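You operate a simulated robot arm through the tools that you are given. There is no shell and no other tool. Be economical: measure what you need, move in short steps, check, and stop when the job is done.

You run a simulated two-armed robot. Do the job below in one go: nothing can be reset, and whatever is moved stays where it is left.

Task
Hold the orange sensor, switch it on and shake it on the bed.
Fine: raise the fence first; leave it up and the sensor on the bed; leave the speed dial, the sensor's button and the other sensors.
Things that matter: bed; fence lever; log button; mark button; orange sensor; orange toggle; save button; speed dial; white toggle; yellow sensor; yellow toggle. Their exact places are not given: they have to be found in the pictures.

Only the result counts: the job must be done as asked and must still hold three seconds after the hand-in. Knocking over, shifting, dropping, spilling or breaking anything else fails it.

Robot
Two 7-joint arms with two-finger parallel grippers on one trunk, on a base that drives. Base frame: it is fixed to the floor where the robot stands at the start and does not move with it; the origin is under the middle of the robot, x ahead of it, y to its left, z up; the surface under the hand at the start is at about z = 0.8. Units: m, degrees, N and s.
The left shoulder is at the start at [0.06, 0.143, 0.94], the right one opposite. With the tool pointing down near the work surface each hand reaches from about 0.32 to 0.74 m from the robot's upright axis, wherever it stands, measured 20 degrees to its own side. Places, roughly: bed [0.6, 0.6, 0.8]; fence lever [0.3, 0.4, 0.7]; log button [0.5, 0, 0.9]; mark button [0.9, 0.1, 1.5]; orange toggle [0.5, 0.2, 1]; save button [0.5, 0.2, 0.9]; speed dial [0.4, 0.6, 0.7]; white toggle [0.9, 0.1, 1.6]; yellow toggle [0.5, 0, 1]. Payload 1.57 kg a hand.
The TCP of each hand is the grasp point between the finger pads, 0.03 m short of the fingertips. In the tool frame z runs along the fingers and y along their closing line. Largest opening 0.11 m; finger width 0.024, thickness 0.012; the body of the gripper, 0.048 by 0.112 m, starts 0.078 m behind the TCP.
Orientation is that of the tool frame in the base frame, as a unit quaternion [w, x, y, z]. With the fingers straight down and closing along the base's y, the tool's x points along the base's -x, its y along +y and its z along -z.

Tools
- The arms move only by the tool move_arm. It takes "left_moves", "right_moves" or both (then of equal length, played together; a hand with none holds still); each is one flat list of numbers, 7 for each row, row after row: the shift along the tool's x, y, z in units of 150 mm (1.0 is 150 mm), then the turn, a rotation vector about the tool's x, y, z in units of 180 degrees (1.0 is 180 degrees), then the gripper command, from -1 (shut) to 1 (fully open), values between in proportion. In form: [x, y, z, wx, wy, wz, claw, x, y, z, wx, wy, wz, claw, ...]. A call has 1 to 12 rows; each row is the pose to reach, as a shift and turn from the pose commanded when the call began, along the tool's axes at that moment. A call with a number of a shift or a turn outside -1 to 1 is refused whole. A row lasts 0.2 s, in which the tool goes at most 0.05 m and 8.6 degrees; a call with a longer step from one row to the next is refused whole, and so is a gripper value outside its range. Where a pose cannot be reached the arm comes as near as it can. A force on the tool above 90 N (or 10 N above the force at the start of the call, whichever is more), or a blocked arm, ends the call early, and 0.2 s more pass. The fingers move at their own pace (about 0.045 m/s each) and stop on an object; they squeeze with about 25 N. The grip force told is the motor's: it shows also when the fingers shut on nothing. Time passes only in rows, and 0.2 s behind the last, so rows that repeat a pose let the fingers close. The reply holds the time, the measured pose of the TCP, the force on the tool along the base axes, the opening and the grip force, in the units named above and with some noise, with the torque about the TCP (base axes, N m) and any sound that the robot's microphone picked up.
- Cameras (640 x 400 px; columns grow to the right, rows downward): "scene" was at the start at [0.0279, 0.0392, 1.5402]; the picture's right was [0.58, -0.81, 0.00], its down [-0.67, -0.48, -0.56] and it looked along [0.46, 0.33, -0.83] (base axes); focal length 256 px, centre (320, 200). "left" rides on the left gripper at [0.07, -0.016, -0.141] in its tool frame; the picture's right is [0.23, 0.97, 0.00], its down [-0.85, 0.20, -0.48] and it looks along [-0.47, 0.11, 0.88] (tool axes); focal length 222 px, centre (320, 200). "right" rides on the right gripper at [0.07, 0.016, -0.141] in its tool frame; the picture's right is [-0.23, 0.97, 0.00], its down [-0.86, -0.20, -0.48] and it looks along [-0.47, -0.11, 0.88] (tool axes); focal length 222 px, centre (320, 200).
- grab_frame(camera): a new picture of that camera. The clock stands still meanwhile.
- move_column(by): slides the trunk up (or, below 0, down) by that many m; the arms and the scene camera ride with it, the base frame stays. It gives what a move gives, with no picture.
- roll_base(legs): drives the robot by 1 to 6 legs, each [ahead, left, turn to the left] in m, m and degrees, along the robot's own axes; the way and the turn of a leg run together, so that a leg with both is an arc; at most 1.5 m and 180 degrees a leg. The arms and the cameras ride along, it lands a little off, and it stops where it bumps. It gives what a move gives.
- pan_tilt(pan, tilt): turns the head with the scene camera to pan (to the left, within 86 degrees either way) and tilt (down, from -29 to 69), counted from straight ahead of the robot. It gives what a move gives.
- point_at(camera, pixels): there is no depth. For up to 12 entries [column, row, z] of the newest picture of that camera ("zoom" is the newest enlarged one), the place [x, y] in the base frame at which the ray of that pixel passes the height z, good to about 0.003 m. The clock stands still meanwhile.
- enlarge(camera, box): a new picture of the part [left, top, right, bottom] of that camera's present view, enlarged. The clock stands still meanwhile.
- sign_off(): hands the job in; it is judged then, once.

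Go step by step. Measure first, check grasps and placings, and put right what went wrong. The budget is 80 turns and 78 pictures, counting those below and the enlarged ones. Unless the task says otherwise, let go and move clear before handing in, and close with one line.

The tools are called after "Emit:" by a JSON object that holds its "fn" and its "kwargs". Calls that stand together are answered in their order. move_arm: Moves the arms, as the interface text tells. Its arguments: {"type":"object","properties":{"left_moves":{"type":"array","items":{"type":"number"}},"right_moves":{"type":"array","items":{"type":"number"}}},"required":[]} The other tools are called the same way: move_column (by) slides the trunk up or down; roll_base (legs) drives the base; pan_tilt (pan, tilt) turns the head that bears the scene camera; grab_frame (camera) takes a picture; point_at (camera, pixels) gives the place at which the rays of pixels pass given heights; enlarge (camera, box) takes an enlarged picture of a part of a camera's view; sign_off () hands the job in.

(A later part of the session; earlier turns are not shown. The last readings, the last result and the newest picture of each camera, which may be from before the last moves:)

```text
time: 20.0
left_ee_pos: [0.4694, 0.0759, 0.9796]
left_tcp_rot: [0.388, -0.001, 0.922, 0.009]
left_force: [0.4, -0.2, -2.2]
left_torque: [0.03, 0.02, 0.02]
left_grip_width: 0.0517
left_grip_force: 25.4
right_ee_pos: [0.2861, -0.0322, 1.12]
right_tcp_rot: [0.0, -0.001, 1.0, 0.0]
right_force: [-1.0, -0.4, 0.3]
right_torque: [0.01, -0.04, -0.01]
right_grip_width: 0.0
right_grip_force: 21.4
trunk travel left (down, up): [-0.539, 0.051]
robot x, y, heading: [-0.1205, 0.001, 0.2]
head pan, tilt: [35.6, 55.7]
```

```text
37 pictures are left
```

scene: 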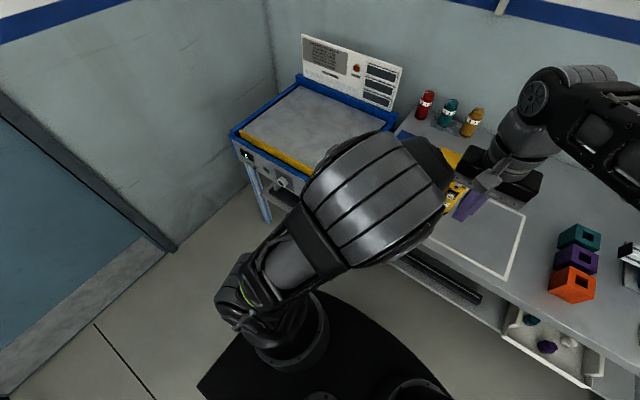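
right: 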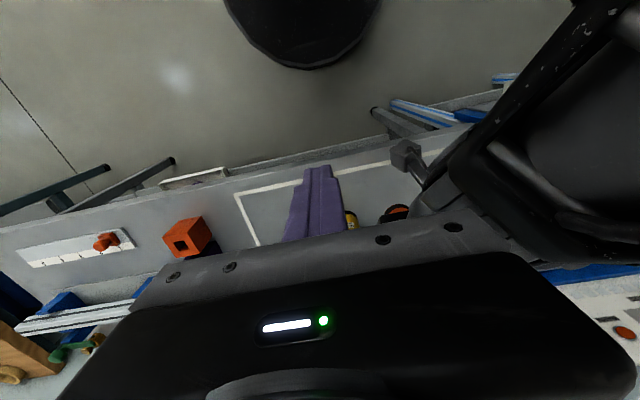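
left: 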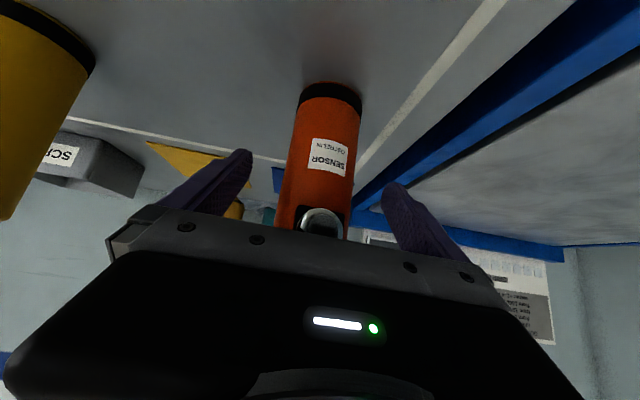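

The sensor is lifted (about 0.25 kg) and held at (0.47, 0.076, 0.98). I'll bring the right hand round with its fingers half open, to straddle the toggle ball.

Emit:
{"fn": "move_arm", "kwargs": {"right_moves": [-0.28, -0.1, -0.05, 0, 0, 0, 0.1, -0.56, -0.13, -0.1, 0, 0, 0, 0.1, -0.8, -0.13, -0.2, 0, 0, 0, 0.1, -1, -0.13, -0.3, 0, 0, 0, 0.1, -1, -0.13, -0.3, 0, 0, 0, 0.1]}}

Emit:
{"fn": "grab_frame", "kwargs": {"camera": "right"}}

```text
time: 21.2
left_ee_pos: [0.4677, 0.0772, 0.9786]
left_tcp_rot: [0.388, -0.001, 0.922, 0.009]
left_force: [-0.5, 0.2, -1.9]
left_torque: [0.0, 0.02, -0.04]
left_grip_width: 0.0512
left_grip_force: 25.4
right_ee_pos: [0.3364, -0.0613, 1.1308]
right_tcp_rot: [0.002, 0.004, 1.0, 0.003]
right_force: [-0.2, -0.3, -0.1]
right_torque: [0.03, 0.02, 0.01]
right_grip_width: 0.0605
right_grip_force: 0.0
right hand out of reach, approached as far as the arm can: row 2, 3, 4, 5
trunk travel left (down, up): [-0.539, 0.051]
robot x, y, heading: [-0.1206, 0.002, 0.3]
head pan, tilt: [35.6, 55.7]
```

```text
36 pictures are left
```

right: 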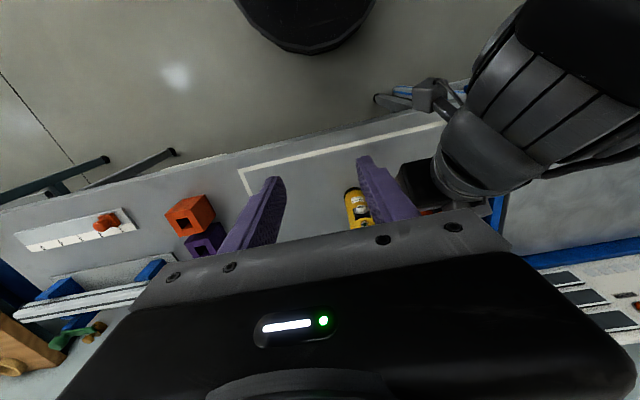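

At that height the right arm can't reach forward tool-down. Instead I'll tilt the right hand to come from the right side (heading 65° left, 45° down) and pinch the toggle ball. Staging and rotating now.

Emit:
{"fn": "move_arm", "kwargs": {"right_moves": [-0.056, 0, -0.027, -0.01414, -0.0222, -0.03414, -0.38, -0.112, 0, -0.054, -0.02828, -0.0444, -0.06828, -0.38, -0.168, 0, -0.081, -0.04242, -0.0666, -0.10242, -0.38, -0.224, 0, -0.108, -0.05656, -0.0888, -0.13656, -0.38, -0.28, 0, -0.135, -0.0707, -0.111, -0.1707, -0.38, -0.336, 0, -0.162, -0.08484, -0.1332, -0.20484, -0.38, -0.392, 0, -0.189, -0.09898, -0.1554, -0.23898, -0.38, -0.448, 0, -0.216, -0.11312, -0.1776, -0.27312, -0.38, -0.504, 0, -0.243, -0.12726, -0.1998, -0.30726, -0.38, -0.56, 0, -0.27, -0.1414, -0.222, -0.3414, -0.38]}}

Emit:
{"fn": "grab_frame", "kwargs": {"camera": "right"}}

```text
time: 23.4
left_ee_pos: [0.4682, 0.0769, 0.9791]
left_tcp_rot: [0.388, -0.001, 0.922, 0.008]
left_force: [0.5, -0.3, -1.0]
left_torque: [0.01, -0.01, 0.02]
left_grip_width: 0.0512
left_grip_force: 25.1
right_ee_pos: [0.4218, -0.0625, 1.1699]
right_tcp_rot: [0.323, -0.497, 0.779, 0.206]
right_force: [0.4, 0.0, -0.8]
right_torque: [-0.01, -0.03, 0.0]
right_grip_width: 0.0337
right_grip_force: 0.0
trunk travel left (down, up): [-0.539, 0.051]
robot x, y, heading: [-0.1216, -0.0001, 0.2]
head pan, tilt: [35.6, 55.7]
```

```text
35 pictures are left
```

right: 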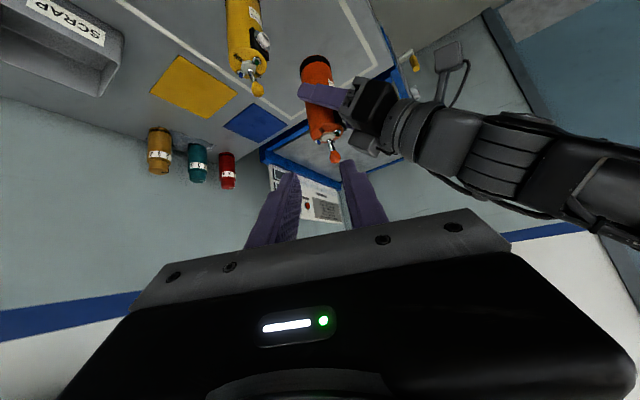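

The view is clear: toggle ball at (336,156), stem base near (328,137). I'll check this against my estimate.

Emit:
{"fn": "enlarge", "kwargs": {"camera": "right", "box": [270, 50, 400, 180]}}

Emit:
{"fn": "point_at", "kwargs": {"camera": "right", "pixels": [[336, 156, 1.05], [336, 156, 1.06], [336, 156, 1.07], [327, 137, 1.037]]}}

```text
3.08 times, centred on (335, 115) of right
```

zoom: 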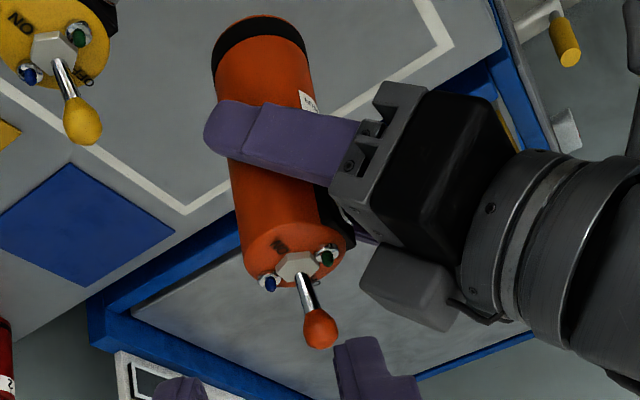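

```text
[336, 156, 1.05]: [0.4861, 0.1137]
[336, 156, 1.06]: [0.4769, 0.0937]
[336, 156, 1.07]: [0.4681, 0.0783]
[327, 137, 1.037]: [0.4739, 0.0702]
```

Ball at about (0.4765, 0.092, 1.061). I'll advance to about 5 cm short with the lateral offset corrected.

Emit:
{"fn": "move_arm", "kwargs": {"right_moves": [-0.09, 0.035, 0.2, 0, 0, 0, -0.38, -0.18, 0.07, 0.4, 0, 0, 0, -0.38, -0.265, 0.106, 0.6, 0, 0, 0, -0.38, -0.265, 0.106, 0.8, 0, 0, 0, -0.38]}}

Emit:
{"fn": "enlarge", "kwargs": {"camera": "right", "box": [240, 60, 440, 220]}}

```text
time: 24.4
left_ee_pos: [0.4692, 0.077, 0.9775]
left_tcp_rot: [0.387, -0.001, 0.922, 0.009]
left_force: [-0.4, -0.7, -0.8]
left_torque: [0.02, -0.01, 0.01]
left_grip_width: 0.0512
left_grip_force: 25.0
right_ee_pos: [0.4564, 0.0449, 1.1149]
right_tcp_rot: [0.324, -0.496, 0.779, 0.206]
right_force: [-0.2, 0.0, 0.5]
right_torque: [0.02, -0.02, -0.02]
right_grip_width: 0.0343
right_grip_force: 0.0
trunk travel left (down, up): [-0.539, 0.051]
robot x, y, heading: [-0.1196, -0.0007, -0.0]
head pan, tilt: [35.6, 55.7]
```

```text
2.50 times, centred on (340, 140) of right
```

zoom: 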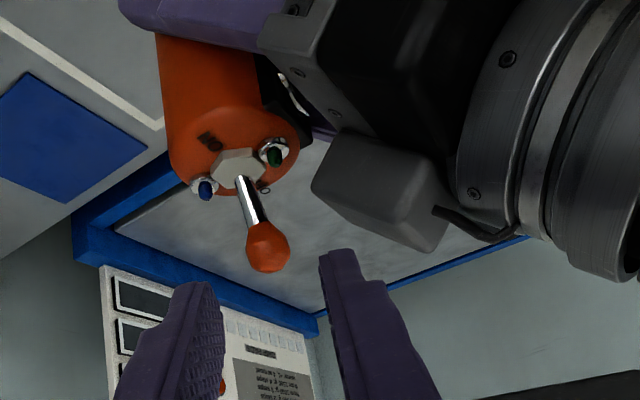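

A block on top of the left gripper lies near the right finger's path. I'll yaw the right hand 15° more (heading 80°) and narrow its opening for clearance, then re-look.

Emit:
{"fn": "move_arm", "kwargs": {"right_moves": [-0.008, -0.035, 0.02, -0.0295, 0, -0.0295, -0.45, -0.016, -0.07, 0.043, -0.0589, 0, -0.0589, -0.49, -0.016, -0.07, 0.043, -0.0589, 0, -0.0589, -0.49]}}

Emit:
{"fn": "enlarge", "kwargs": {"camera": "right", "box": [240, 60, 440, 220]}}

```text
time: 25.2
left_ee_pos: [0.4682, 0.0767, 0.9789]
left_tcp_rot: [0.388, -0.001, 0.922, 0.009]
left_force: [0.1, 0.0, -1.2]
left_torque: [0.01, 0.01, -0.03]
left_grip_width: 0.0514
left_grip_force: 25.1
right_ee_pos: [0.468, 0.0477, 1.1112]
right_tcp_rot: [0.293, -0.595, 0.707, 0.247]
right_force: [-1.0, -0.2, -0.7]
right_torque: [0.01, 0.0, 0.0]
right_grip_width: 0.028
right_grip_force: 0.1
trunk travel left (down, up): [-0.539, 0.051]
robot x, y, heading: [-0.1186, 0.0031, -0.0]
head pan, tilt: [35.6, 55.7]
```

```text
2.50 times, centred on (340, 140) of right
```

zoom: 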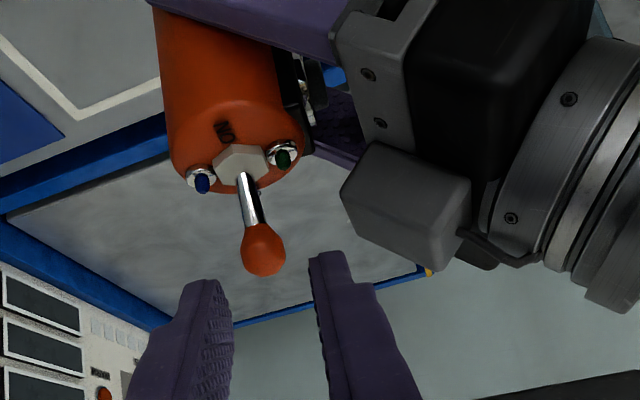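

The ball at (263,250) is centred between the fingers and on the approach line. I'll advance 45 mm and close.

Emit:
{"fn": "move_arm", "kwargs": {"right_moves": [0, -0.015, 0.1, 0, 0, 0, -0.49, 0, -0.015, 0.2, 0, 0, 0, -0.49, 0, -0.015, 0.3, 0, 0, 0, -0.49, 0, -0.015, 0.3, 0, 0, 0, -1, 0, -0.015, 0.3, 0, 0, 0, -1, 0, -0.015, 0.3, 0, 0, 0, -1]}}

Emit:
{"fn": "enlarge", "kwargs": {"camera": "right", "box": [240, 60, 440, 220]}}

```text
time: 26.6
left_ee_pos: [0.4687, 0.0758, 0.9782]
left_tcp_rot: [0.388, -0.002, 0.922, 0.009]
left_force: [3.8, 0.5, -2.9]
left_torque: [-0.11, 0.42, -0.03]
left_grip_width: 0.0514
left_grip_force: 25.1
right_ee_pos: [0.4742, 0.0794, 1.0807]
right_tcp_rot: [0.293, -0.595, 0.707, 0.247]
right_force: [-3.7, -0.7, 1.9]
right_torque: [-0.02, 0.06, 0.07]
right_grip_width: 0.0154
right_grip_force: 25.0
trunk travel left (down, up): [-0.539, 0.051]
robot x, y, heading: [-0.1192, -0.0017, 0.1]
head pan, tilt: [35.6, 55.7]
```

```text
2.50 times, centred on (340, 140) of right
```

zoom: 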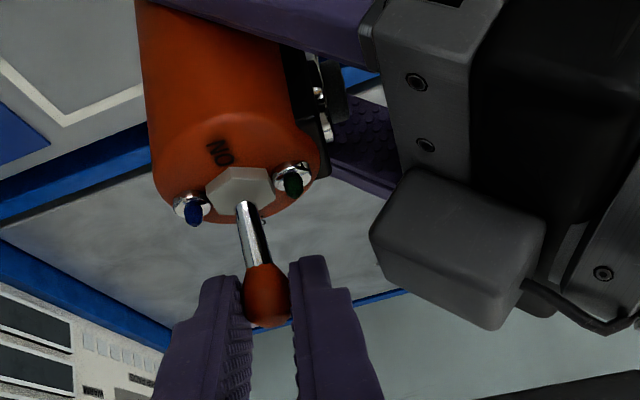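

The ball is pinched (15 mm). I'll draw it over toward −y (ON) along a small arc.

Emit:
{"fn": "move_arm", "kwargs": {"right_moves": [0.0275, -0.0116, -0.0653, 0, 0, 0, -1, 0.0645, -0.0232, -0.1211, 0, 0, 0, -1, 0.1203, -0.0348, -0.1581, 0, 0, 0, -1, 0.1763, -0.044, -0.1763, 0, 0, 0, -1, 0.1763, -0.044, -0.1763, 0, 0, 0, -1]}}

Emit:
{"fn": "enlarge", "kwargs": {"camera": "right", "box": [240, 60, 440, 220]}}

```text
time: 27.8
left_ee_pos: [0.4697, 0.0772, 0.979]
left_tcp_rot: [0.387, -0.002, 0.922, 0.01]
left_force: [0.0, 0.1, -1.7]
left_torque: [0.0, 0.01, 0.02]
left_grip_width: 0.0513
left_grip_force: 24.7
right_ee_pos: [0.4748, 0.0395, 1.0804]
right_tcp_rot: [0.293, -0.594, 0.708, 0.246]
right_force: [0.0, 0.5, 1.0]
right_torque: [0.0, 0.02, -0.01]
right_grip_width: 0.0
right_grip_force: 21.1
trunk travel left (down, up): [-0.539, 0.051]
robot x, y, heading: [-0.1174, -0.0013, -0.0]
head pan, tilt: [35.6, 55.7]
```

```text
2.50 times, centred on (340, 140) of right
```

zoom: 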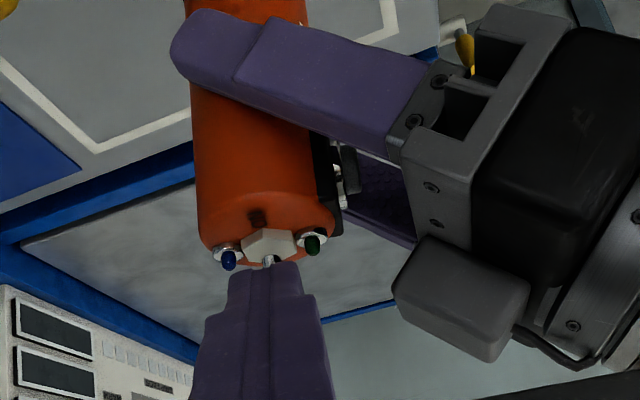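

The fingers slipped off the ball. I'll back off along the tool and check the toggle's position.

Emit:
{"fn": "move_arm", "kwargs": {"right_moves": [-0.1, 0, -0.15, 0, 0, 0, -1, -0.2, 0, -0.35, 0, 0, 0, -0.49, -0.2, 0, -0.5, 0, 0, 0, -0.49]}}

Emit:
{"fn": "enlarge", "kwargs": {"camera": "right", "box": [240, 60, 440, 220]}}

```text
time: 28.6
left_ee_pos: [0.4676, 0.0768, 0.9785]
left_tcp_rot: [0.388, -0.001, 0.922, 0.01]
left_force: [-0.7, -0.6, -1.1]
left_torque: [0.06, -0.01, 0.01]
left_grip_width: 0.0511
left_grip_force: 25.1
right_ee_pos: [0.4696, 0.0087, 1.155]
right_tcp_rot: [0.293, -0.594, 0.708, 0.246]
right_force: [-0.6, 0.2, 0.0]
right_torque: [-0.03, 0.0, 0.04]
right_grip_width: 0.028
right_grip_force: 0.2
trunk travel left (down, up): [-0.539, 0.051]
robot x, y, heading: [-0.1212, -0.0001, 0.1]
head pan, tilt: [35.6, 55.7]
```

```text
2.50 times, centred on (340, 140) of right
```

zoom: 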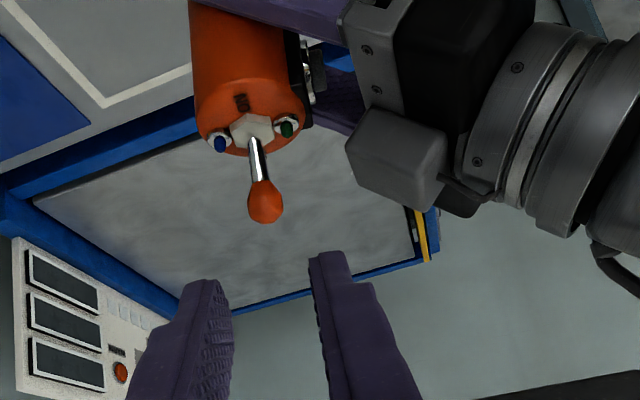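

The toggle is still OFF because the pinch slid off the bulb. I'll bring the sensor nearer so the right hand can come steeper and hook the ball from behind.

Emit:
{"fn": "move_arm", "kwargs": {"left_moves": [0, 0, 0, 0, 0, 0, -1, 0, 0, 0, 0, 0, 0, -1, 0.09, -0.17, -0.09, 0, 0, 0, -1, 0.18, -0.35, -0.18, 0, 0, 0, -1, 0.283, -0.533, -0.283, 0, 0, 0, -1, 0.283, -0.533, -0.283, 0, 0, 0, -1], "right_moves": [0.14, 0.09, -0.21, 0, 0, 0, -0.49, 0.282, 0.183, -0.423, 0, 0, 0, -1, 0.282, 0.183, -0.423, 0, 0, 0, -1, 0.282, 0.183, -0.423, 0, 0, 0, -1, 0.282, 0.183, -0.423, 0, 0, 0, -1, 0.282, 0.183, -0.423, 0, 0, 0, -1]}}

Emit:
{"fn": "grab_frame", "kwargs": {"camera": "right"}}

```text
time: 30.0
left_ee_pos: [0.4088, -0.0037, 0.9761]
left_tcp_rot: [0.387, -0.001, 0.922, 0.009]
left_force: [-0.6, 0.6, -1.1]
left_torque: [-0.07, -0.01, 0.02]
left_grip_width: 0.0511
left_grip_force: 24.7
right_ee_pos: [0.4304, -0.0599, 1.1702]
right_tcp_rot: [0.293, -0.594, 0.708, 0.247]
right_force: [-0.2, -0.2, 0.3]
right_torque: [0.02, 0.02, 0.01]
right_grip_width: 0.0
right_grip_force: 21.2
trunk travel left (down, up): [-0.539, 0.051]
robot x, y, heading: [-0.1219, 0.0036, 0.1]
head pan, tilt: [35.6, 55.7]
```

```text
28 pictures are left
```

right: 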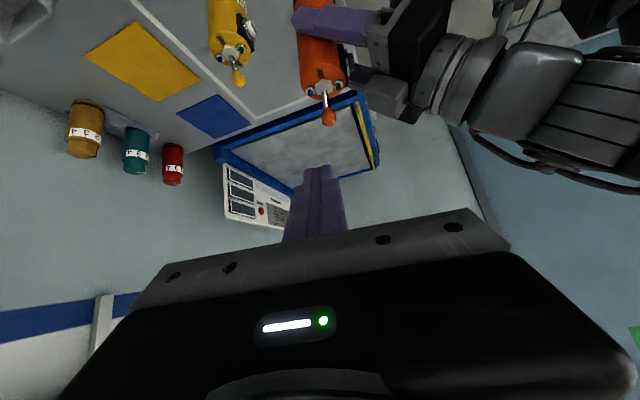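

Now I'll pitch the closed right fingers steeper (25° from vertical) and stage them above and behind the ball.

Emit:
{"fn": "move_arm", "kwargs": {"right_moves": [-0.05, 0.06, 0.1, 0, 0.037, 0, -1, -0.1, 0.12, 0.25, 0, 0.074, 0, -1, -0.15, 0.175, 0.452, 0, 0.111, 0, -1, -0.15, 0.175, 0.452, 0, 0.111, 0, -1]}}

Emit:
{"fn": "enlarge", "kwargs": {"camera": "right", "box": [240, 60, 440, 220]}}

Emit:
{"fn": "point_at", "kwargs": {"camera": "right", "pixels": [[320, 200, 1.05]]}}

```text
time: 31.0
left_ee_pos: [0.4094, -0.0041, 0.9763]
left_tcp_rot: [0.388, -0.001, 0.922, 0.01]
left_force: [-0.1, 0.2, -1.7]
left_torque: [0.02, 0.03, 0.01]
left_grip_width: 0.0515
left_grip_force: 25.1
right_ee_pos: [0.4148, 0.0061, 1.1368]
right_tcp_rot: [0.166, -0.627, 0.748, 0.139]
right_force: [0.1, 0.2, 0.4]
right_torque: [-0.01, -0.01, 0.02]
right_grip_width: 0.0
right_grip_force: 21.3
trunk travel left (down, up): [-0.539, 0.051]
robot x, y, heading: [-0.1172, 0.0018, 0.3]
head pan, tilt: [35.6, 55.7]
```

```text
2.50 times, centred on (340, 140) of right
```

zoom: 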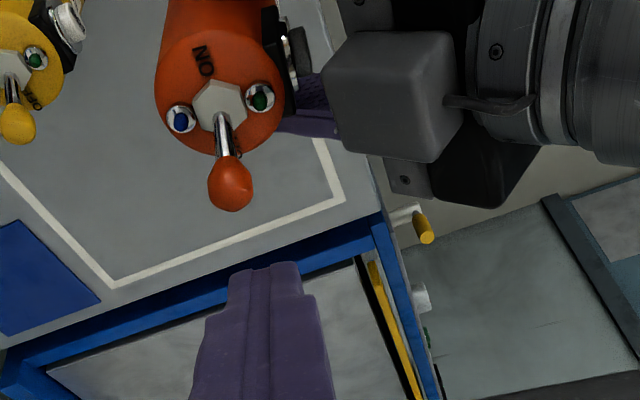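

```text
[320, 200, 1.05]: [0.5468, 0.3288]
```

The view shows the ball slightly to the +x side, about 8 mm off. I'll correct that, descend behind the ball, and pull toward −y.

Emit:
{"fn": "move_arm", "kwargs": {"right_moves": [0, -0.055, 0.13, 0, 0, 0, -1, 0, -0.055, 0.27, 0, 0, 0, -1, 0, -0.055, 0.4, 0, 0, 0, -1, 0.075, -0.0695, 0.365, 0, 0, 0, -1, 0.149, -0.084, 0.33, 0, 0, 0, -1, 0.223, -0.0985, 0.296, 0, 0, 0, -1, 0.297, -0.113, 0.261, 0, 0, 0, -1]}}

Emit:
{"fn": "enlarge", "kwargs": {"camera": "right", "box": [240, 60, 440, 220]}}

```text
time: 32.6
left_ee_pos: [0.4099, -0.0064, 0.9764]
left_tcp_rot: [0.389, 0.003, 0.921, 0.008]
left_force: [-1.8, -14.7, -5.7]
left_torque: [1.29, -0.27, -0.34]
left_grip_width: 0.053
left_grip_force: 25.0
right_ee_pos: [0.4261, -0.0172, 1.0839]
right_tcp_rot: [0.168, -0.628, 0.746, 0.141]
right_force: [2.1, 14.7, 4.4]
right_torque: [0.38, 0.12, 0.02]
right_grip_width: 0.0001
right_grip_force: 21.4
trunk travel left (down, up): [-0.539, 0.051]
robot x, y, heading: [-0.122, 0.0009, 0.2]
head pan, tilt: [35.6, 55.7]
```

```text
2.50 times, centred on (340, 140) of right
```

zoom: 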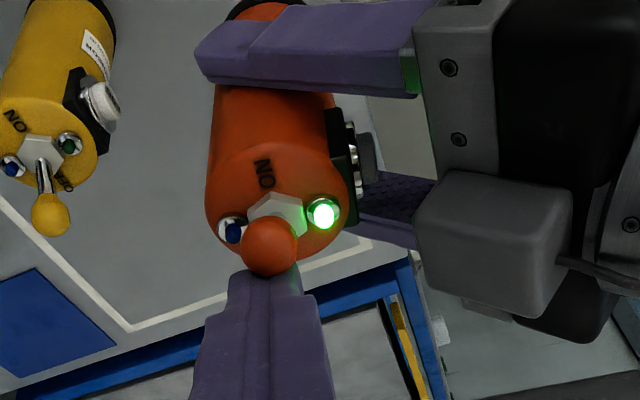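

The green lamp is lit: it's ON, with 15 N still on the ball. I'll back the finger off and check that it stays on.

Emit:
{"fn": "move_arm", "kwargs": {"right_moves": [0.02, -0.004, -0.01, 0, 0, 0, -1, -0.1, 0.02, 0.0, 0, 0, 0, -1, -0.2, 0.04, -0.2, 0, 0, 0, -1, -0.2, 0.04, -0.45, 0, 0, 0, -1]}}

Emit:
{"fn": "enlarge", "kwargs": {"camera": "right", "box": [240, 40, 440, 200]}}

```text
time: 33.6
left_ee_pos: [0.4091, -0.0031, 0.9759]
left_tcp_rot: [0.388, -0.001, 0.922, 0.009]
left_force: [-0.6, 0.4, -1.5]
left_torque: [0.0, 0.01, 0.02]
left_grip_width: 0.0511
left_grip_force: 25.2
right_ee_pos: [0.4203, -0.0187, 1.1569]
right_tcp_rot: [0.165, -0.628, 0.748, 0.139]
right_force: [1.1, -0.4, 0.0]
right_torque: [0.0, 0.01, -0.01]
right_grip_width: 0.0
right_grip_force: 20.6
trunk travel left (down, up): [-0.539, 0.051]
robot x, y, heading: [-0.1183, 0.0019, -0.2]
head pan, tilt: [35.6, 55.7]
```

```text
2.50 times, centred on (340, 120) of right
```

zoom: 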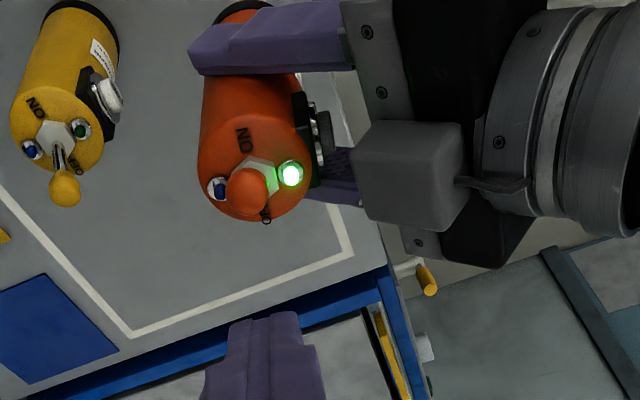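

The toggle is now at ON with the green lamp lit, and it holds. I'll retreat the right hand and start carrying the sensor toward the bed.

Emit:
{"fn": "move_arm", "kwargs": {"left_moves": [-0.06, 0.1, 0.02, 0, 0, 0, -1, -0.16, 0.3, 0.05, 0, 0, 0, -1, -0.3, 0.53, 0.1, 0, 0, 0, -1, -0.44, 0.77, 0.15, 0, 0, 0, -1, -0.566, 1, 0.189, 0, 0, 0, -1], "right_moves": [0.15, 0, 0, 0, 0, 0, -1, 0.3, 0, 0, 0, 0, 0, -1, 0.45, 0, 0, 0, 0, 0, -1, 0.6, 0, 0, 0, 0, 0, -1, 0.6, 0, 0, 0, 0, 0, -1]}}

```text
time: 34.8
left_ee_pos: [0.4876, 0.1468, 1.0184]
left_tcp_rot: [0.387, -0.001, 0.922, 0.009]
left_force: [0.0, 0.1, -1.5]
left_torque: [-0.03, 0.02, -0.02]
left_grip_width: 0.0512
left_grip_force: 24.9
right_ee_pos: [0.4064, -0.0992, 1.118]
right_tcp_rot: [0.166, -0.628, 0.747, 0.14]
right_force: [-0.7, -1.1, -0.1]
right_torque: [0.01, -0.02, 0.02]
right_grip_width: 0.0
right_grip_force: 20.8
trunk travel left (down, up): [-0.539, 0.051]
robot x, y, heading: [-0.1212, -0.0002, 0.0]
head pan, tilt: [35.6, 55.7]
```

Emit:
{"fn": "move_arm", "kwargs": {"left_moves": [-0.05, 0.25, 0.05, 0, 0, 0, -1, -0.1, 0.5, 0.1, 0, 0, 0, -1, -0.14, 0.75, 0.14, 0, 0, 0, -1, -0.1886, 1, 0.1886, 0, 0, 0, -1]}}

Emit:
{"fn": "move_arm", "kwargs": {"left_moves": [-0.05, 0.25, 0.05, 0, 0, 0, -1, -0.1, 0.5, 0.1, 0, 0, 0, -1, -0.14, 0.75, 0.14, 0, 0, 0, -1, -0.1886, 1, 0.1886, 0, 0, 0, -1]}}

Emit:
{"fn": "move_arm", "kwargs": {"left_moves": [0, 0.25, 0, 0, 0, 0, -1, 0, 0.5, 0, 0, 0, 0, -1, 0, 0.65, 0, 0, 0, 0, -1]}}

Emit:
{"fn": "grab_frame", "kwargs": {"camera": "scene"}}

Emit:
{"fn": "grab_frame", "kwargs": {"camera": "left"}}

```text
time: 35.8
left_ee_pos: [0.5274, 0.2955, 1.023]
left_tcp_rot: [0.388, 0.0, 0.922, 0.012]
left_force: [-0.4, 0.1, -1.5]
left_torque: [-0.01, 0.06, 0.01]
left_grip_width: 0.0514
left_grip_force: 24.9
right_ee_pos: [0.4089, -0.0993, 1.117]
right_tcp_rot: [0.166, -0.628, 0.747, 0.141]
right_force: [0.7, 0.0, 0.2]
right_torque: [0.03, -0.03, 0.02]
right_grip_width: 0.0001
right_grip_force: 21.0
trunk travel left (down, up): [-0.539, 0.051]
robot x, y, heading: [-0.118, 0.0012, -0.1]
head pan, tilt: [35.6, 55.7]
```

```text
time: 36.8
left_ee_pos: [0.5202, 0.3404, 1.0456]
left_tcp_rot: [0.387, 0.0, 0.922, 0.009]
left_force: [-0.2, 0.2, -1.3]
left_torque: [0.01, 0.0, -0.05]
left_grip_width: 0.0511
left_grip_force: 25.0
left hand out of reach, approached as far as the arm can: row 1, 2, 3, 4
right_ee_pos: [0.4073, -0.1001, 1.1179]
right_tcp_rot: [0.166, -0.627, 0.748, 0.139]
right_force: [-0.2, -0.5, 0.4]
right_torque: [0.0, -0.04, -0.02]
right_grip_width: 0.0001
right_grip_force: 21.8
trunk travel left (down, up): [-0.539, 0.051]
robot x, y, heading: [-0.1173, 0.0024, -0.0]
head pan, tilt: [35.6, 55.7]
```

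```text
time: 37.6
left_ee_pos: [0.4908, 0.3995, 1.095]
left_tcp_rot: [0.39, 0.003, 0.921, 0.008]
left_force: [1.3, -0.9, -1.2]
left_torque: [0.04, 0.02, 0.03]
left_grip_width: 0.051
left_grip_force: 24.6
left hand out of reach, approached as far as the arm can: row 1, 2, 3
right_ee_pos: [0.4099, -0.1019, 1.1162]
right_tcp_rot: [0.165, -0.627, 0.748, 0.141]
right_force: [0.4, -1.4, -1.0]
right_torque: [0.02, 0.04, 0.01]
right_grip_width: 0.0
right_grip_force: 20.5
trunk travel left (down, up): [-0.539, 0.051]
robot x, y, heading: [-0.1194, -0.0011, 0.2]
head pan, tilt: [35.6, 55.7]
```

```text
24 pictures are left
```

scene: 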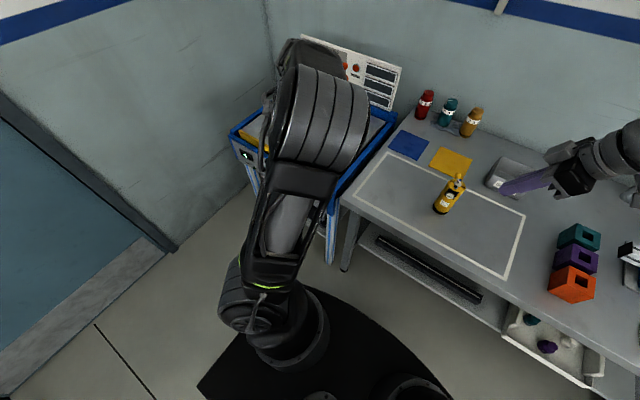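

```text
23 pictures are left
```

left: 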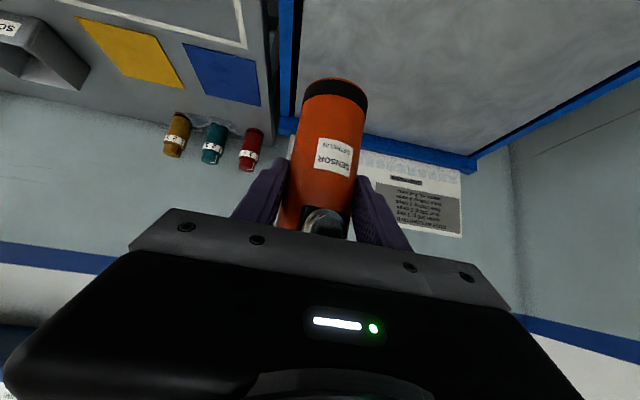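

The left arm is at its reach limit here, so I'll strafe the base 0.30 m left to bring the bed in front of it.

Emit:
{"fn": "roll_base", "kwargs": {"legs": [[0, 0.3, 0]]}}

Emit:
{"fn": "grab_frame", "kwargs": {"camera": "scene"}}

```text
time: 39.7
left_ee_pos: [0.4869, 0.7005, 1.0938]
left_tcp_rot: [0.39, 0.002, 0.921, 0.007]
left_force: [-0.4, -0.2, -1.3]
left_torque: [0.01, 0.0, -0.07]
left_grip_width: 0.051
left_grip_force: 25.6
right_ee_pos: [0.4073, 0.2005, 1.1186]
right_tcp_rot: [0.166, -0.628, 0.747, 0.139]
right_force: [0.4, 0.1, 0.2]
right_torque: [-0.04, -0.02, 0.01]
right_grip_width: 0.0001
right_grip_force: 21.4
trunk travel left (down, up): [-0.539, 0.051]
robot x, y, heading: [-0.1205, 0.2976, 0.2]
head pan, tilt: [35.6, 55.7]
```

```text
22 pictures are left
```

scene: 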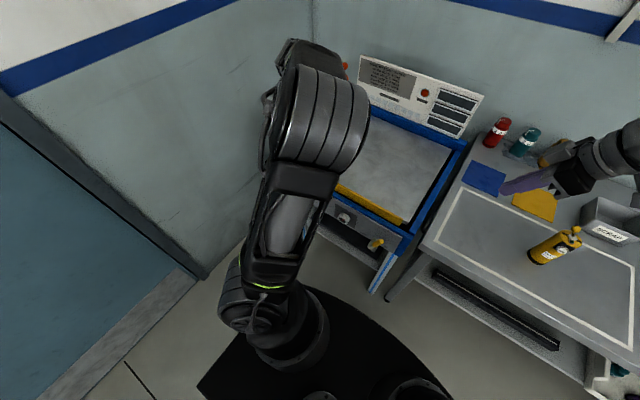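

Emit:
{"fn": "move_arm", "kwargs": {"left_moves": [0, -0.25, 0.13, 0, 0, 0, -1, 0.01, -0.5, 0.26, 0, 0, 0, -1, 0.02, -0.75, 0.39, 0, 0, 0, -1, 0.033, -1, 0.533, 0, 0, 0, -1, 0.033, -1, 0.533, 0, 0, 0, -1]}}

Emit:
{"fn": "grab_frame", "kwargs": {"camera": "left"}}

```text
time: 40.9
left_ee_pos: [0.5419, 0.5517, 1.0322]
left_tcp_rot: [0.391, 0.001, 0.921, 0.008]
left_force: [0.7, 0.3, -1.4]
left_torque: [-0.03, -0.02, 0.01]
left_grip_width: 0.051
left_grip_force: 24.8
right_ee_pos: [0.4068, 0.2006, 1.1174]
right_tcp_rot: [0.166, -0.628, 0.747, 0.14]
right_force: [-0.6, 0.5, 0.7]
right_torque: [0.0, 0.05, 0.01]
right_grip_width: 0.0
right_grip_force: 21.8
trunk travel left (down, up): [-0.539, 0.051]
robot x, y, heading: [-0.1194, 0.3005, -0.1]
head pan, tilt: [35.6, 55.7]
```

```text
21 pictures are left
```

left: 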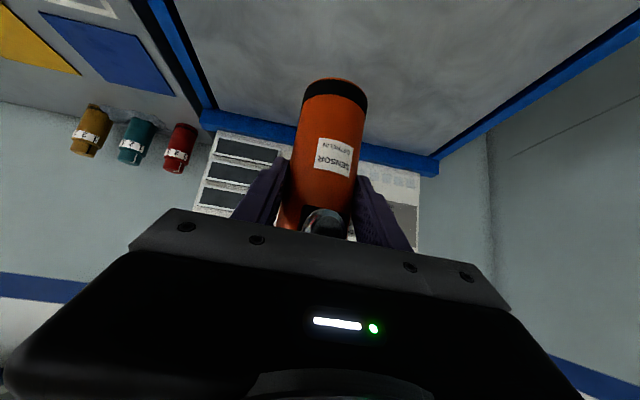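

The sensor is over the bed. I'll lower it to near the surface (TCP 0.90).

Emit:
{"fn": "move_arm", "kwargs": {"left_moves": [0.11, 0, 0.19, 0, 0, 0, -1, 0.23, 0, 0.38, 0, 0, 0, -1, 0.35, 0, 0.57, 0, 0, 0, -1, 0.472, 0, 0.754, 0, 0, 0, -1, 0.472, 0, 0.754, 0, 0, 0, -1]}}

Emit:
{"fn": "grab_frame", "kwargs": {"camera": "left"}}

```text
time: 42.1
left_ee_pos: [0.559, 0.5468, 0.9329]
left_tcp_rot: [0.391, 0.003, 0.92, 0.008]
left_force: [-0.1, 0.5, -0.8]
left_torque: [0.0, 0.01, 0.0]
left_grip_width: 0.0517
left_grip_force: 24.7
left hand out of reach, approached as far as the arm can: row 3, 4, 5
right_ee_pos: [0.4073, 0.1997, 1.1182]
right_tcp_rot: [0.165, -0.628, 0.747, 0.139]
right_force: [-0.2, -0.2, 0.4]
right_torque: [0.01, 0.02, 0.03]
right_grip_width: 0.0
right_grip_force: 22.0
trunk travel left (down, up): [-0.539, 0.051]
robot x, y, heading: [-0.1214, 0.2978, -0.1]
head pan, tilt: [35.6, 55.7]
```

```text
20 pictures are left
```

left: 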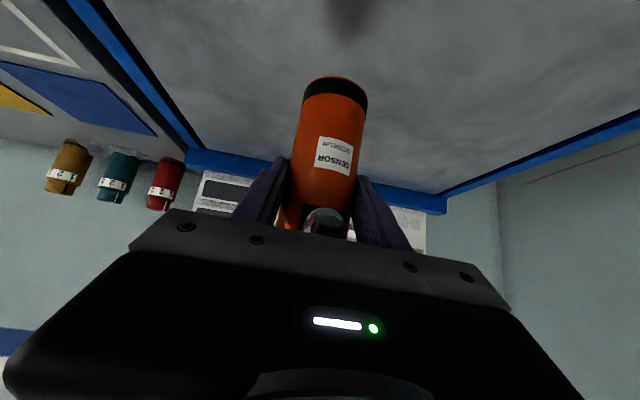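

Reach ends here, but the trunk can lower the whole arm straight down. I'll use the column.

Emit:
{"fn": "move_column", "kwargs": {"by": -0.042}}

Emit:
{"fn": "enlarge", "kwargs": {"camera": "left", "box": [220, 0, 460, 150]}}

```text
time: 42.9
left_ee_pos: [0.559, 0.5472, 0.8898]
left_tcp_rot: [0.391, 0.004, 0.92, 0.008]
left_force: [0.8, -0.4, -1.5]
left_torque: [0.02, -0.01, 0.01]
left_grip_width: 0.0512
left_grip_force: 24.4
right_ee_pos: [0.4061, 0.1995, 1.0752]
right_tcp_rot: [0.166, -0.629, 0.747, 0.14]
right_force: [0.5, 0.5, -0.4]
right_torque: [-0.03, -0.01, 0.02]
right_grip_width: 0.0002
right_grip_force: 20.8
trunk travel left (down, up): [-0.497, 0.093]
robot x, y, heading: [-0.1215, 0.3005, 0.2]
head pan, tilt: [35.6, 55.7]
```

```text
2.67 times, centred on (340, 75) of left
```

zoom: 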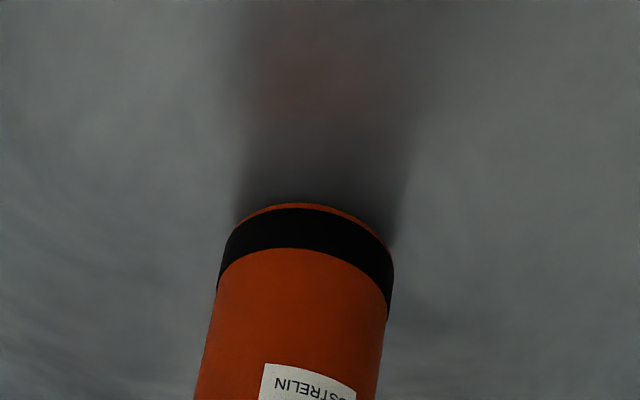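

It is nearly touching (shadow meeting the base). I'll lower in small steps while watching the force.

Emit:
{"fn": "move_column", "kwargs": {"by": -0.007}}

Emit:
{"fn": "move_column", "kwargs": {"by": -0.004}}

Emit:
{"fn": "enlarge", "kwargs": {"camera": "left", "box": [220, 0, 460, 150]}}

```text
time: 43.5
left_ee_pos: [0.5594, 0.548, 0.8859]
left_tcp_rot: [0.393, 0.003, 0.919, 0.008]
left_force: [2.0, 0.0, 11.9]
left_torque: [-0.01, -0.51, 0.05]
left_grip_width: 0.0515
left_grip_force: 24.6
right_ee_pos: [0.4045, 0.1993, 1.069]
right_tcp_rot: [0.166, -0.628, 0.747, 0.14]
right_force: [0.2, -0.2, 0.2]
right_torque: [0.01, 0.01, -0.01]
right_grip_width: 0.0
right_grip_force: 20.7
trunk travel left (down, up): [-0.49, 0.1]
robot x, y, heading: [-0.119, 0.3002, 0.2]
head pan, tilt: [35.6, 55.7]
```

```text
time: 44.0
left_ee_pos: [0.5582, 0.5476, 0.8806]
left_tcp_rot: [0.392, 0.003, 0.92, 0.008]
left_force: [-2.4, 0.2, 18.4]
left_torque: [-0.16, -0.4, -0.02]
left_grip_width: 0.0514
left_grip_force: 25.0
right_ee_pos: [0.404, 0.1985, 1.0664]
right_tcp_rot: [0.167, -0.628, 0.747, 0.139]
right_force: [0.1, -0.6, -0.6]
right_torque: [0.01, 0.01, -0.01]
right_grip_width: 0.0001
right_grip_force: 21.4
trunk travel left (down, up): [-0.486, 0.104]
robot x, y, heading: [-0.1203, 0.3004, 0.5]
head pan, tilt: [35.6, 55.7]
```

```text
2.67 times, centred on (340, 75) of left
```

zoom: 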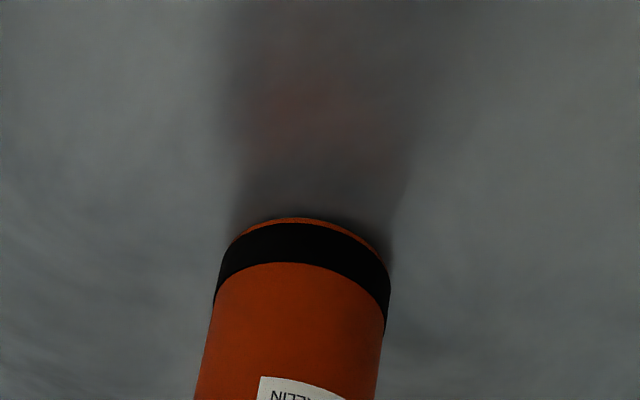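

It's in contact with 18 N downward. I'll ease up 3 mm and open the fingers.

Emit:
{"fn": "move_column", "kwargs": {"by": 0.003}}

Emit:
{"fn": "move_arm", "kwargs": {"left_moves": [0, 0, 0, 0, 0, 0, 0.05, 0, 0, 0, 0, 0, 0, 0.3, 0, 0, 0, 0, 0, 0, 1, 0, 0, 0, 0, 0, 0, 1, 0, 0, 0, 0, 0, 0, 1]}}

Emit:
{"fn": "grab_frame", "kwargs": {"camera": "left"}}

```text
time: 44.5
left_ee_pos: [0.5577, 0.5469, 0.8806]
left_tcp_rot: [0.39, 0.003, 0.921, 0.009]
left_force: [1.6, 0.7, 7.5]
left_torque: [-0.03, -0.4, 0.05]
left_grip_width: 0.0511
left_grip_force: 25.1
right_ee_pos: [0.4061, 0.2004, 1.068]
right_tcp_rot: [0.166, -0.628, 0.747, 0.14]
right_force: [-0.6, -0.3, 0.7]
right_torque: [0.02, 0.0, -0.01]
right_grip_width: 0.0
right_grip_force: 20.9
trunk travel left (down, up): [-0.489, 0.101]
robot x, y, heading: [-0.1226, 0.3006, 0.3]
head pan, tilt: [35.6, 55.7]
```

```text
time: 45.7
left_ee_pos: [0.5609, 0.5472, 0.8822]
left_tcp_rot: [0.391, 0.003, 0.92, 0.008]
left_force: [0.5, 0.2, -0.4]
left_torque: [-0.01, 0.03, 0.0]
left_grip_width: 0.11
left_grip_force: 0.2
right_ee_pos: [0.4059, 0.2002, 1.0671]
right_tcp_rot: [0.166, -0.629, 0.747, 0.138]
right_force: [-0.1, -0.7, 0.7]
right_torque: [-0.01, -0.03, 0.0]
right_grip_width: 0.0
right_grip_force: 21.3
trunk travel left (down, up): [-0.489, 0.101]
robot x, y, heading: [-0.1213, 0.2993, 0.1]
head pan, tilt: [35.6, 55.7]
```

```text
17 pictures are left
```

left: 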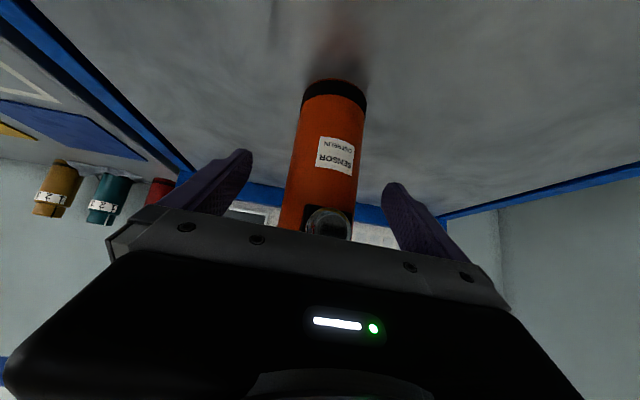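

The sensor stands free on the bed. I'll back out along the tool axis.

Emit:
{"fn": "move_arm", "kwargs": {"left_moves": [0, 0, -0.15, 0, 0, 0, 1, 0, 0, -0.35, 0, 0, 0, 1, 0, 0, -0.6, 0, 0, 0, 1, 0, 0, -0.85, 0, 0, 0, 1]}}

Emit:
{"fn": "grab_frame", "kwargs": {"camera": "left"}}

```text
time: 46.7
left_ee_pos: [0.4668, 0.5446, 0.9695]
left_tcp_rot: [0.39, 0.004, 0.921, 0.007]
left_force: [0.4, -0.7, 0.1]
left_torque: [0.02, 0.0, 0.03]
left_grip_width: 0.1103
left_grip_force: 0.2
right_ee_pos: [0.4072, 0.1998, 1.0679]
right_tcp_rot: [0.166, -0.628, 0.747, 0.14]
right_force: [-0.1, -0.2, -0.3]
right_torque: [-0.01, -0.02, 0.0]
right_grip_width: 0.0001
right_grip_force: 21.5
trunk travel left (down, up): [-0.489, 0.101]
robot x, y, heading: [-0.1209, 0.2992, 0.1]
head pan, tilt: [35.6, 55.7]
```

```text
16 pictures are left
```

left: 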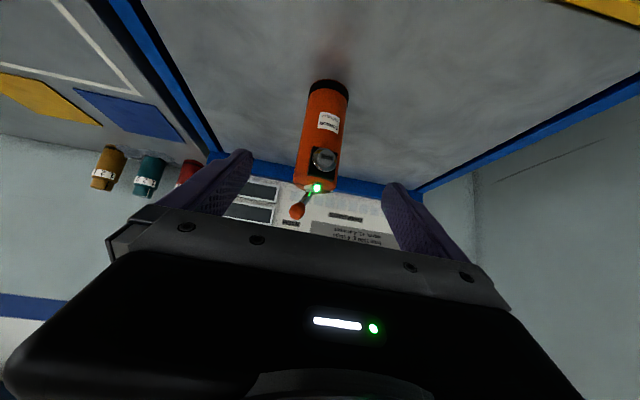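

The sensor stands upright with its lamp lit. To press RUN with the pitched left hand I need more room, so I'll back the base up 0.2 m.

Emit:
{"fn": "roll_base", "kwargs": {"legs": [[-0.2, 0, 0]]}}

Emit:
{"fn": "grab_frame", "kwargs": {"camera": "scene"}}

```text
time: 48.3
left_ee_pos: [0.2686, 0.5443, 0.9707]
left_tcp_rot: [0.391, 0.003, 0.92, 0.009]
left_force: [-0.7, 0.1, 0.2]
left_torque: [0.0, -0.03, 0.02]
left_grip_width: 0.11
left_grip_force: 0.1
right_ee_pos: [0.2068, 0.1992, 1.0686]
right_tcp_rot: [0.167, -0.627, 0.748, 0.14]
right_force: [-0.3, -0.8, 0.4]
right_torque: [0.02, -0.02, 0.01]
right_grip_width: 0.0
right_grip_force: 21.5
trunk travel left (down, up): [-0.489, 0.101]
robot x, y, heading: [-0.3189, 0.297, 0.1]
head pan, tilt: [35.6, 55.7]
```

```text
15 pictures are left
```

scene: 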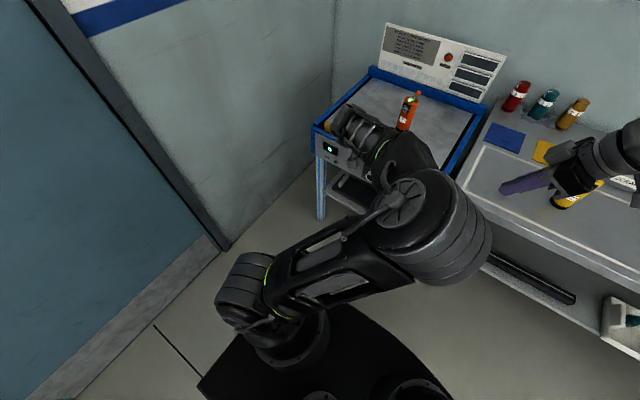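

Emit:
{"fn": "move_arm", "kwargs": {"left_moves": [0.19, 0.15, 0.16, 0, 0, 0, -1, 0.38, 0.3, 0.32, 0, 0, 0, -1, 0.58, 0.45, 0.48, 0, 0, 0, -1, 0.78, 0.6, 0.64, 0, 0, 0, -1, 0.97, 0.758, 0.79, 0, 0, 0, -1, 0.97, 0.758, 0.79, 0, 0, 0, -1]}}

Emit:
{"fn": "enlarge", "kwargs": {"camera": "left", "box": [200, 60, 440, 220]}}

```text
time: 49.7
left_ee_pos: [0.261, 0.6064, 0.8688]
left_tcp_rot: [0.391, 0.004, 0.921, 0.008]
left_force: [0.3, 0.2, -0.4]
left_torque: [0.0, 0.0, -0.01]
left_grip_width: 0.0
left_grip_force: 7.4
left hand out of reach, approached as far as the arm can: row 3, 4, 5, 6
right_ee_pos: [0.2074, 0.1986, 1.0673]
right_tcp_rot: [0.166, -0.627, 0.748, 0.139]
right_force: [-0.3, -0.3, -0.4]
right_torque: [0.01, -0.01, -0.01]
right_grip_width: 0.0001
right_grip_force: 20.8
trunk travel left (down, up): [-0.489, 0.101]
robot x, y, heading: [-0.3216, 0.2967, -0.1]
head pan, tilt: [35.6, 55.7]
```

```text
2.50 times, centred on (320, 140) of left
```

zoom: 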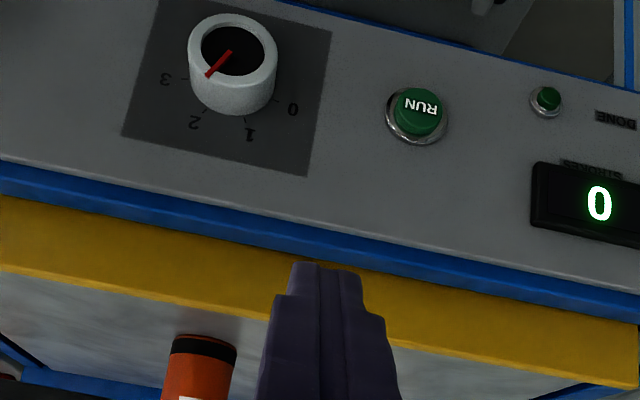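

I read "STROKES 0", a DONE lamp and RUN at (418,112). Arm posture limits reach downward, so I'll lower the column 0.15 and strafe 0.05 left.

Emit:
{"fn": "move_column", "kwargs": {"by": -0.15}}

Emit:
{"fn": "roll_base", "kwargs": {"legs": [[0, 0.05, 0]]}}

Emit:
{"fn": "grab_frame", "kwargs": {"camera": "left"}}

```text
time: 51.5
left_ee_pos: [0.2622, 0.6055, 0.718]
left_tcp_rot: [0.391, 0.004, 0.921, 0.008]
left_force: [-0.1, 0.7, -0.6]
left_torque: [0.0, 0.01, -0.05]
left_grip_width: 0.0
left_grip_force: 21.5
right_ee_pos: [0.2077, 0.1984, 0.9188]
right_tcp_rot: [0.166, -0.627, 0.748, 0.139]
right_force: [0.6, -0.6, -0.5]
right_torque: [-0.02, -0.01, -0.04]
right_grip_width: 0.0001
right_grip_force: 21.2
trunk travel left (down, up): [-0.339, 0.251]
robot x, y, heading: [-0.3168, 0.2998, 0.2]
head pan, tilt: [35.6, 55.7]
```

```text
time: 52.4
left_ee_pos: [0.2603, 0.6564, 0.7184]
left_tcp_rot: [0.391, 0.003, 0.92, 0.008]
left_force: [0.2, 0.7, 0.7]
left_torque: [0.0, 0.05, -0.02]
left_grip_width: 0.0
left_grip_force: 21.4
right_ee_pos: [0.207, 0.2496, 0.9174]
right_tcp_rot: [0.166, -0.628, 0.747, 0.14]
right_force: [0.4, 0.9, -0.4]
right_torque: [-0.01, -0.01, -0.01]
right_grip_width: 0.0
right_grip_force: 20.8
trunk travel left (down, up): [-0.339, 0.251]
robot x, y, heading: [-0.3171, 0.3498, 0.1]
head pan, tilt: [35.6, 55.7]
```

```text
13 pictures are left
```

left: 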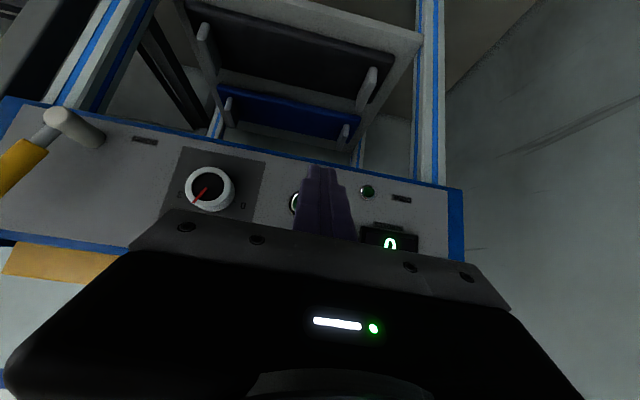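

Re-solving from the last two views puts RUN at about (0.355, 0.651, 0.702). I'll move the closed fingertips to it and press gently.

Emit:
{"fn": "move_arm", "kwargs": {"left_moves": [-0.08, -0.036, 0.09, 0, 0, 0, -1, -0.16, -0.036, 0.18, 0, 0, 0, -1, -0.235, -0.036, 0.283, 0, 0, 0, -1, -0.268, -0.036, 0.316, 0, 0, 0, -1]}}

Emit:
{"fn": "grab_frame", "kwargs": {"camera": "left"}}

```text
time: 53.4
left_ee_pos: [0.2937, 0.6395, 0.7202]
left_tcp_rot: [0.392, 0.004, 0.92, 0.009]
left_force: [-0.3, 0.6, 0.6]
left_torque: [0.0, -0.03, 0.0]
left_grip_width: 0.0
left_grip_force: 21.0
left hand out of reach, approached as far as the arm can: row 1, 2, 3, 4
right_ee_pos: [0.2079, 0.2491, 0.9171]
right_tcp_rot: [0.167, -0.628, 0.747, 0.14]
right_force: [-0.2, -0.3, -0.4]
right_torque: [0.0, 0.02, -0.01]
right_grip_width: 0.0001
right_grip_force: 21.6
trunk travel left (down, up): [-0.339, 0.251]
robot x, y, heading: [-0.323, 0.3528, 0.2]
head pan, tilt: [35.6, 55.7]
```

```text
12 pictures are left
```

left: 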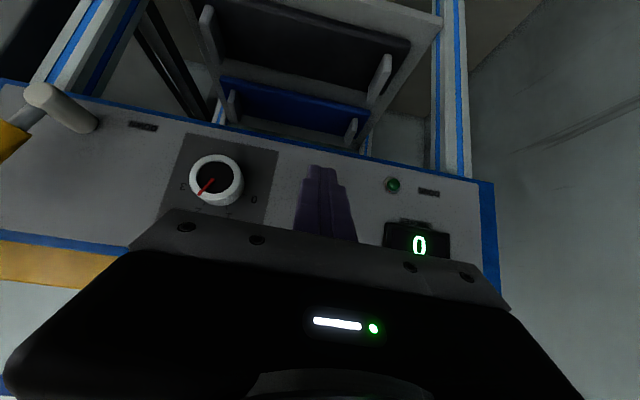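

The arm is at a posture limit again, so I'll use small base legs to line up and press: 11 mm left, then 24 mm forward.

Emit:
{"fn": "roll_base", "kwargs": {"legs": [[0, 0.012, 0], [0.022, 0, 0]]}}

Emit:
{"fn": "enlarge", "kwargs": {"camera": "left", "box": [240, 100, 440, 260]}}

```text
time: 54.5
left_ee_pos: [0.3158, 0.6527, 0.7194]
left_tcp_rot: [0.39, 0.003, 0.921, 0.008]
left_force: [-0.6, 0.1, 0.6]
left_torque: [0.0, 0.0, -0.01]
left_grip_width: 0.0
left_grip_force: 21.0
right_ee_pos: [0.2299, 0.2604, 0.9178]
right_tcp_rot: [0.166, -0.628, 0.748, 0.139]
right_force: [-0.5, 0.2, -0.4]
right_torque: [0.0, 0.04, -0.01]
right_grip_width: 0.0001
right_grip_force: 21.2
trunk travel left (down, up): [-0.339, 0.251]
robot x, y, heading: [-0.2978, 0.3603, -0.1]
head pan, tilt: [35.6, 55.7]
```

```text
2.50 times, centred on (340, 180) of left
```

zoom: 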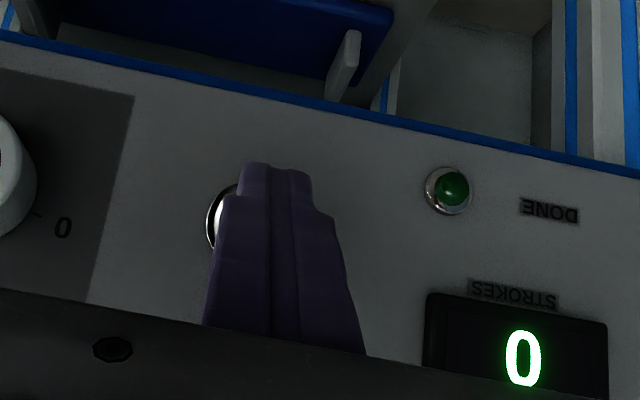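

The front of the fingertip projects at (260,224), and RUN's centre is about (254,212). I'll lower 5 mm and advance in small legs.

Emit:
{"fn": "move_column", "kwargs": {"by": -0.005}}

Emit:
{"fn": "roll_base", "kwargs": {"legs": [[0.01, 0, 0]]}}

```text
time: 55.1
left_ee_pos: [0.3149, 0.6528, 0.7153]
left_tcp_rot: [0.391, 0.004, 0.92, 0.008]
left_force: [0.7, -0.2, -0.8]
left_torque: [0.02, -0.05, 0.0]
left_grip_width: 0.0
left_grip_force: 21.4
right_ee_pos: [0.2296, 0.2608, 0.9131]
right_tcp_rot: [0.166, -0.627, 0.748, 0.14]
right_force: [0.0, -0.1, 0.0]
right_torque: [-0.01, -0.01, 0.05]
right_grip_width: 0.0
right_grip_force: 22.0
trunk travel left (down, up): [-0.334, 0.256]
robot x, y, heading: [-0.2979, 0.365, 0.2]
head pan, tilt: [35.6, 55.7]
```

```text
time: 55.8
left_ee_pos: [0.3258, 0.6538, 0.7157]
left_tcp_rot: [0.39, 0.003, 0.921, 0.008]
left_force: [-1.5, 0.8, -0.5]
left_torque: [-0.01, 0.02, 0.02]
left_grip_width: 0.0
left_grip_force: 21.5
right_ee_pos: [0.2397, 0.261, 0.913]
right_tcp_rot: [0.166, -0.628, 0.747, 0.139]
right_force: [-0.8, -0.3, 0.6]
right_torque: [0.02, 0.01, -0.04]
right_grip_width: 0.0001
right_grip_force: 21.3
trunk travel left (down, up): [-0.334, 0.256]
robot x, y, heading: [-0.2917, 0.3609, 0.0]
head pan, tilt: [35.6, 55.7]
heard: click, click, click
```

Clicks heard, so RUN seems to be pressed. I'll check the display.

Emit:
{"fn": "grab_frame", "kwargs": {"camera": "left"}}

Emit:
{"fn": "enlarge", "kwargs": {"camera": "scene", "box": [320, 10, 520, 135]}}

```text
10 pictures are left
```

left: 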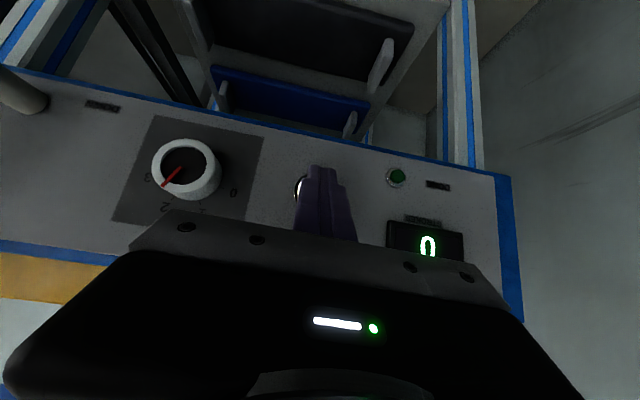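

```text
3.20 times, centred on (420, 72) of scene
```

zoom: 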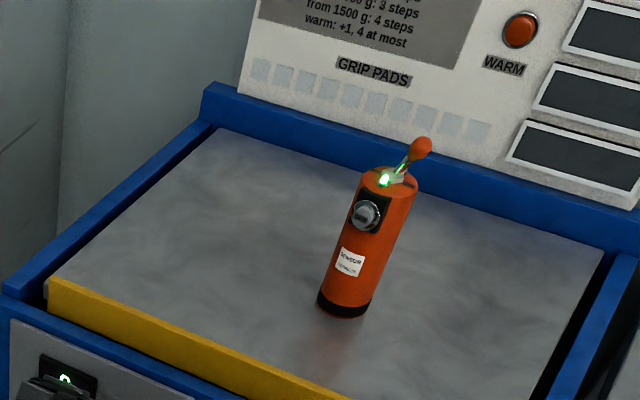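

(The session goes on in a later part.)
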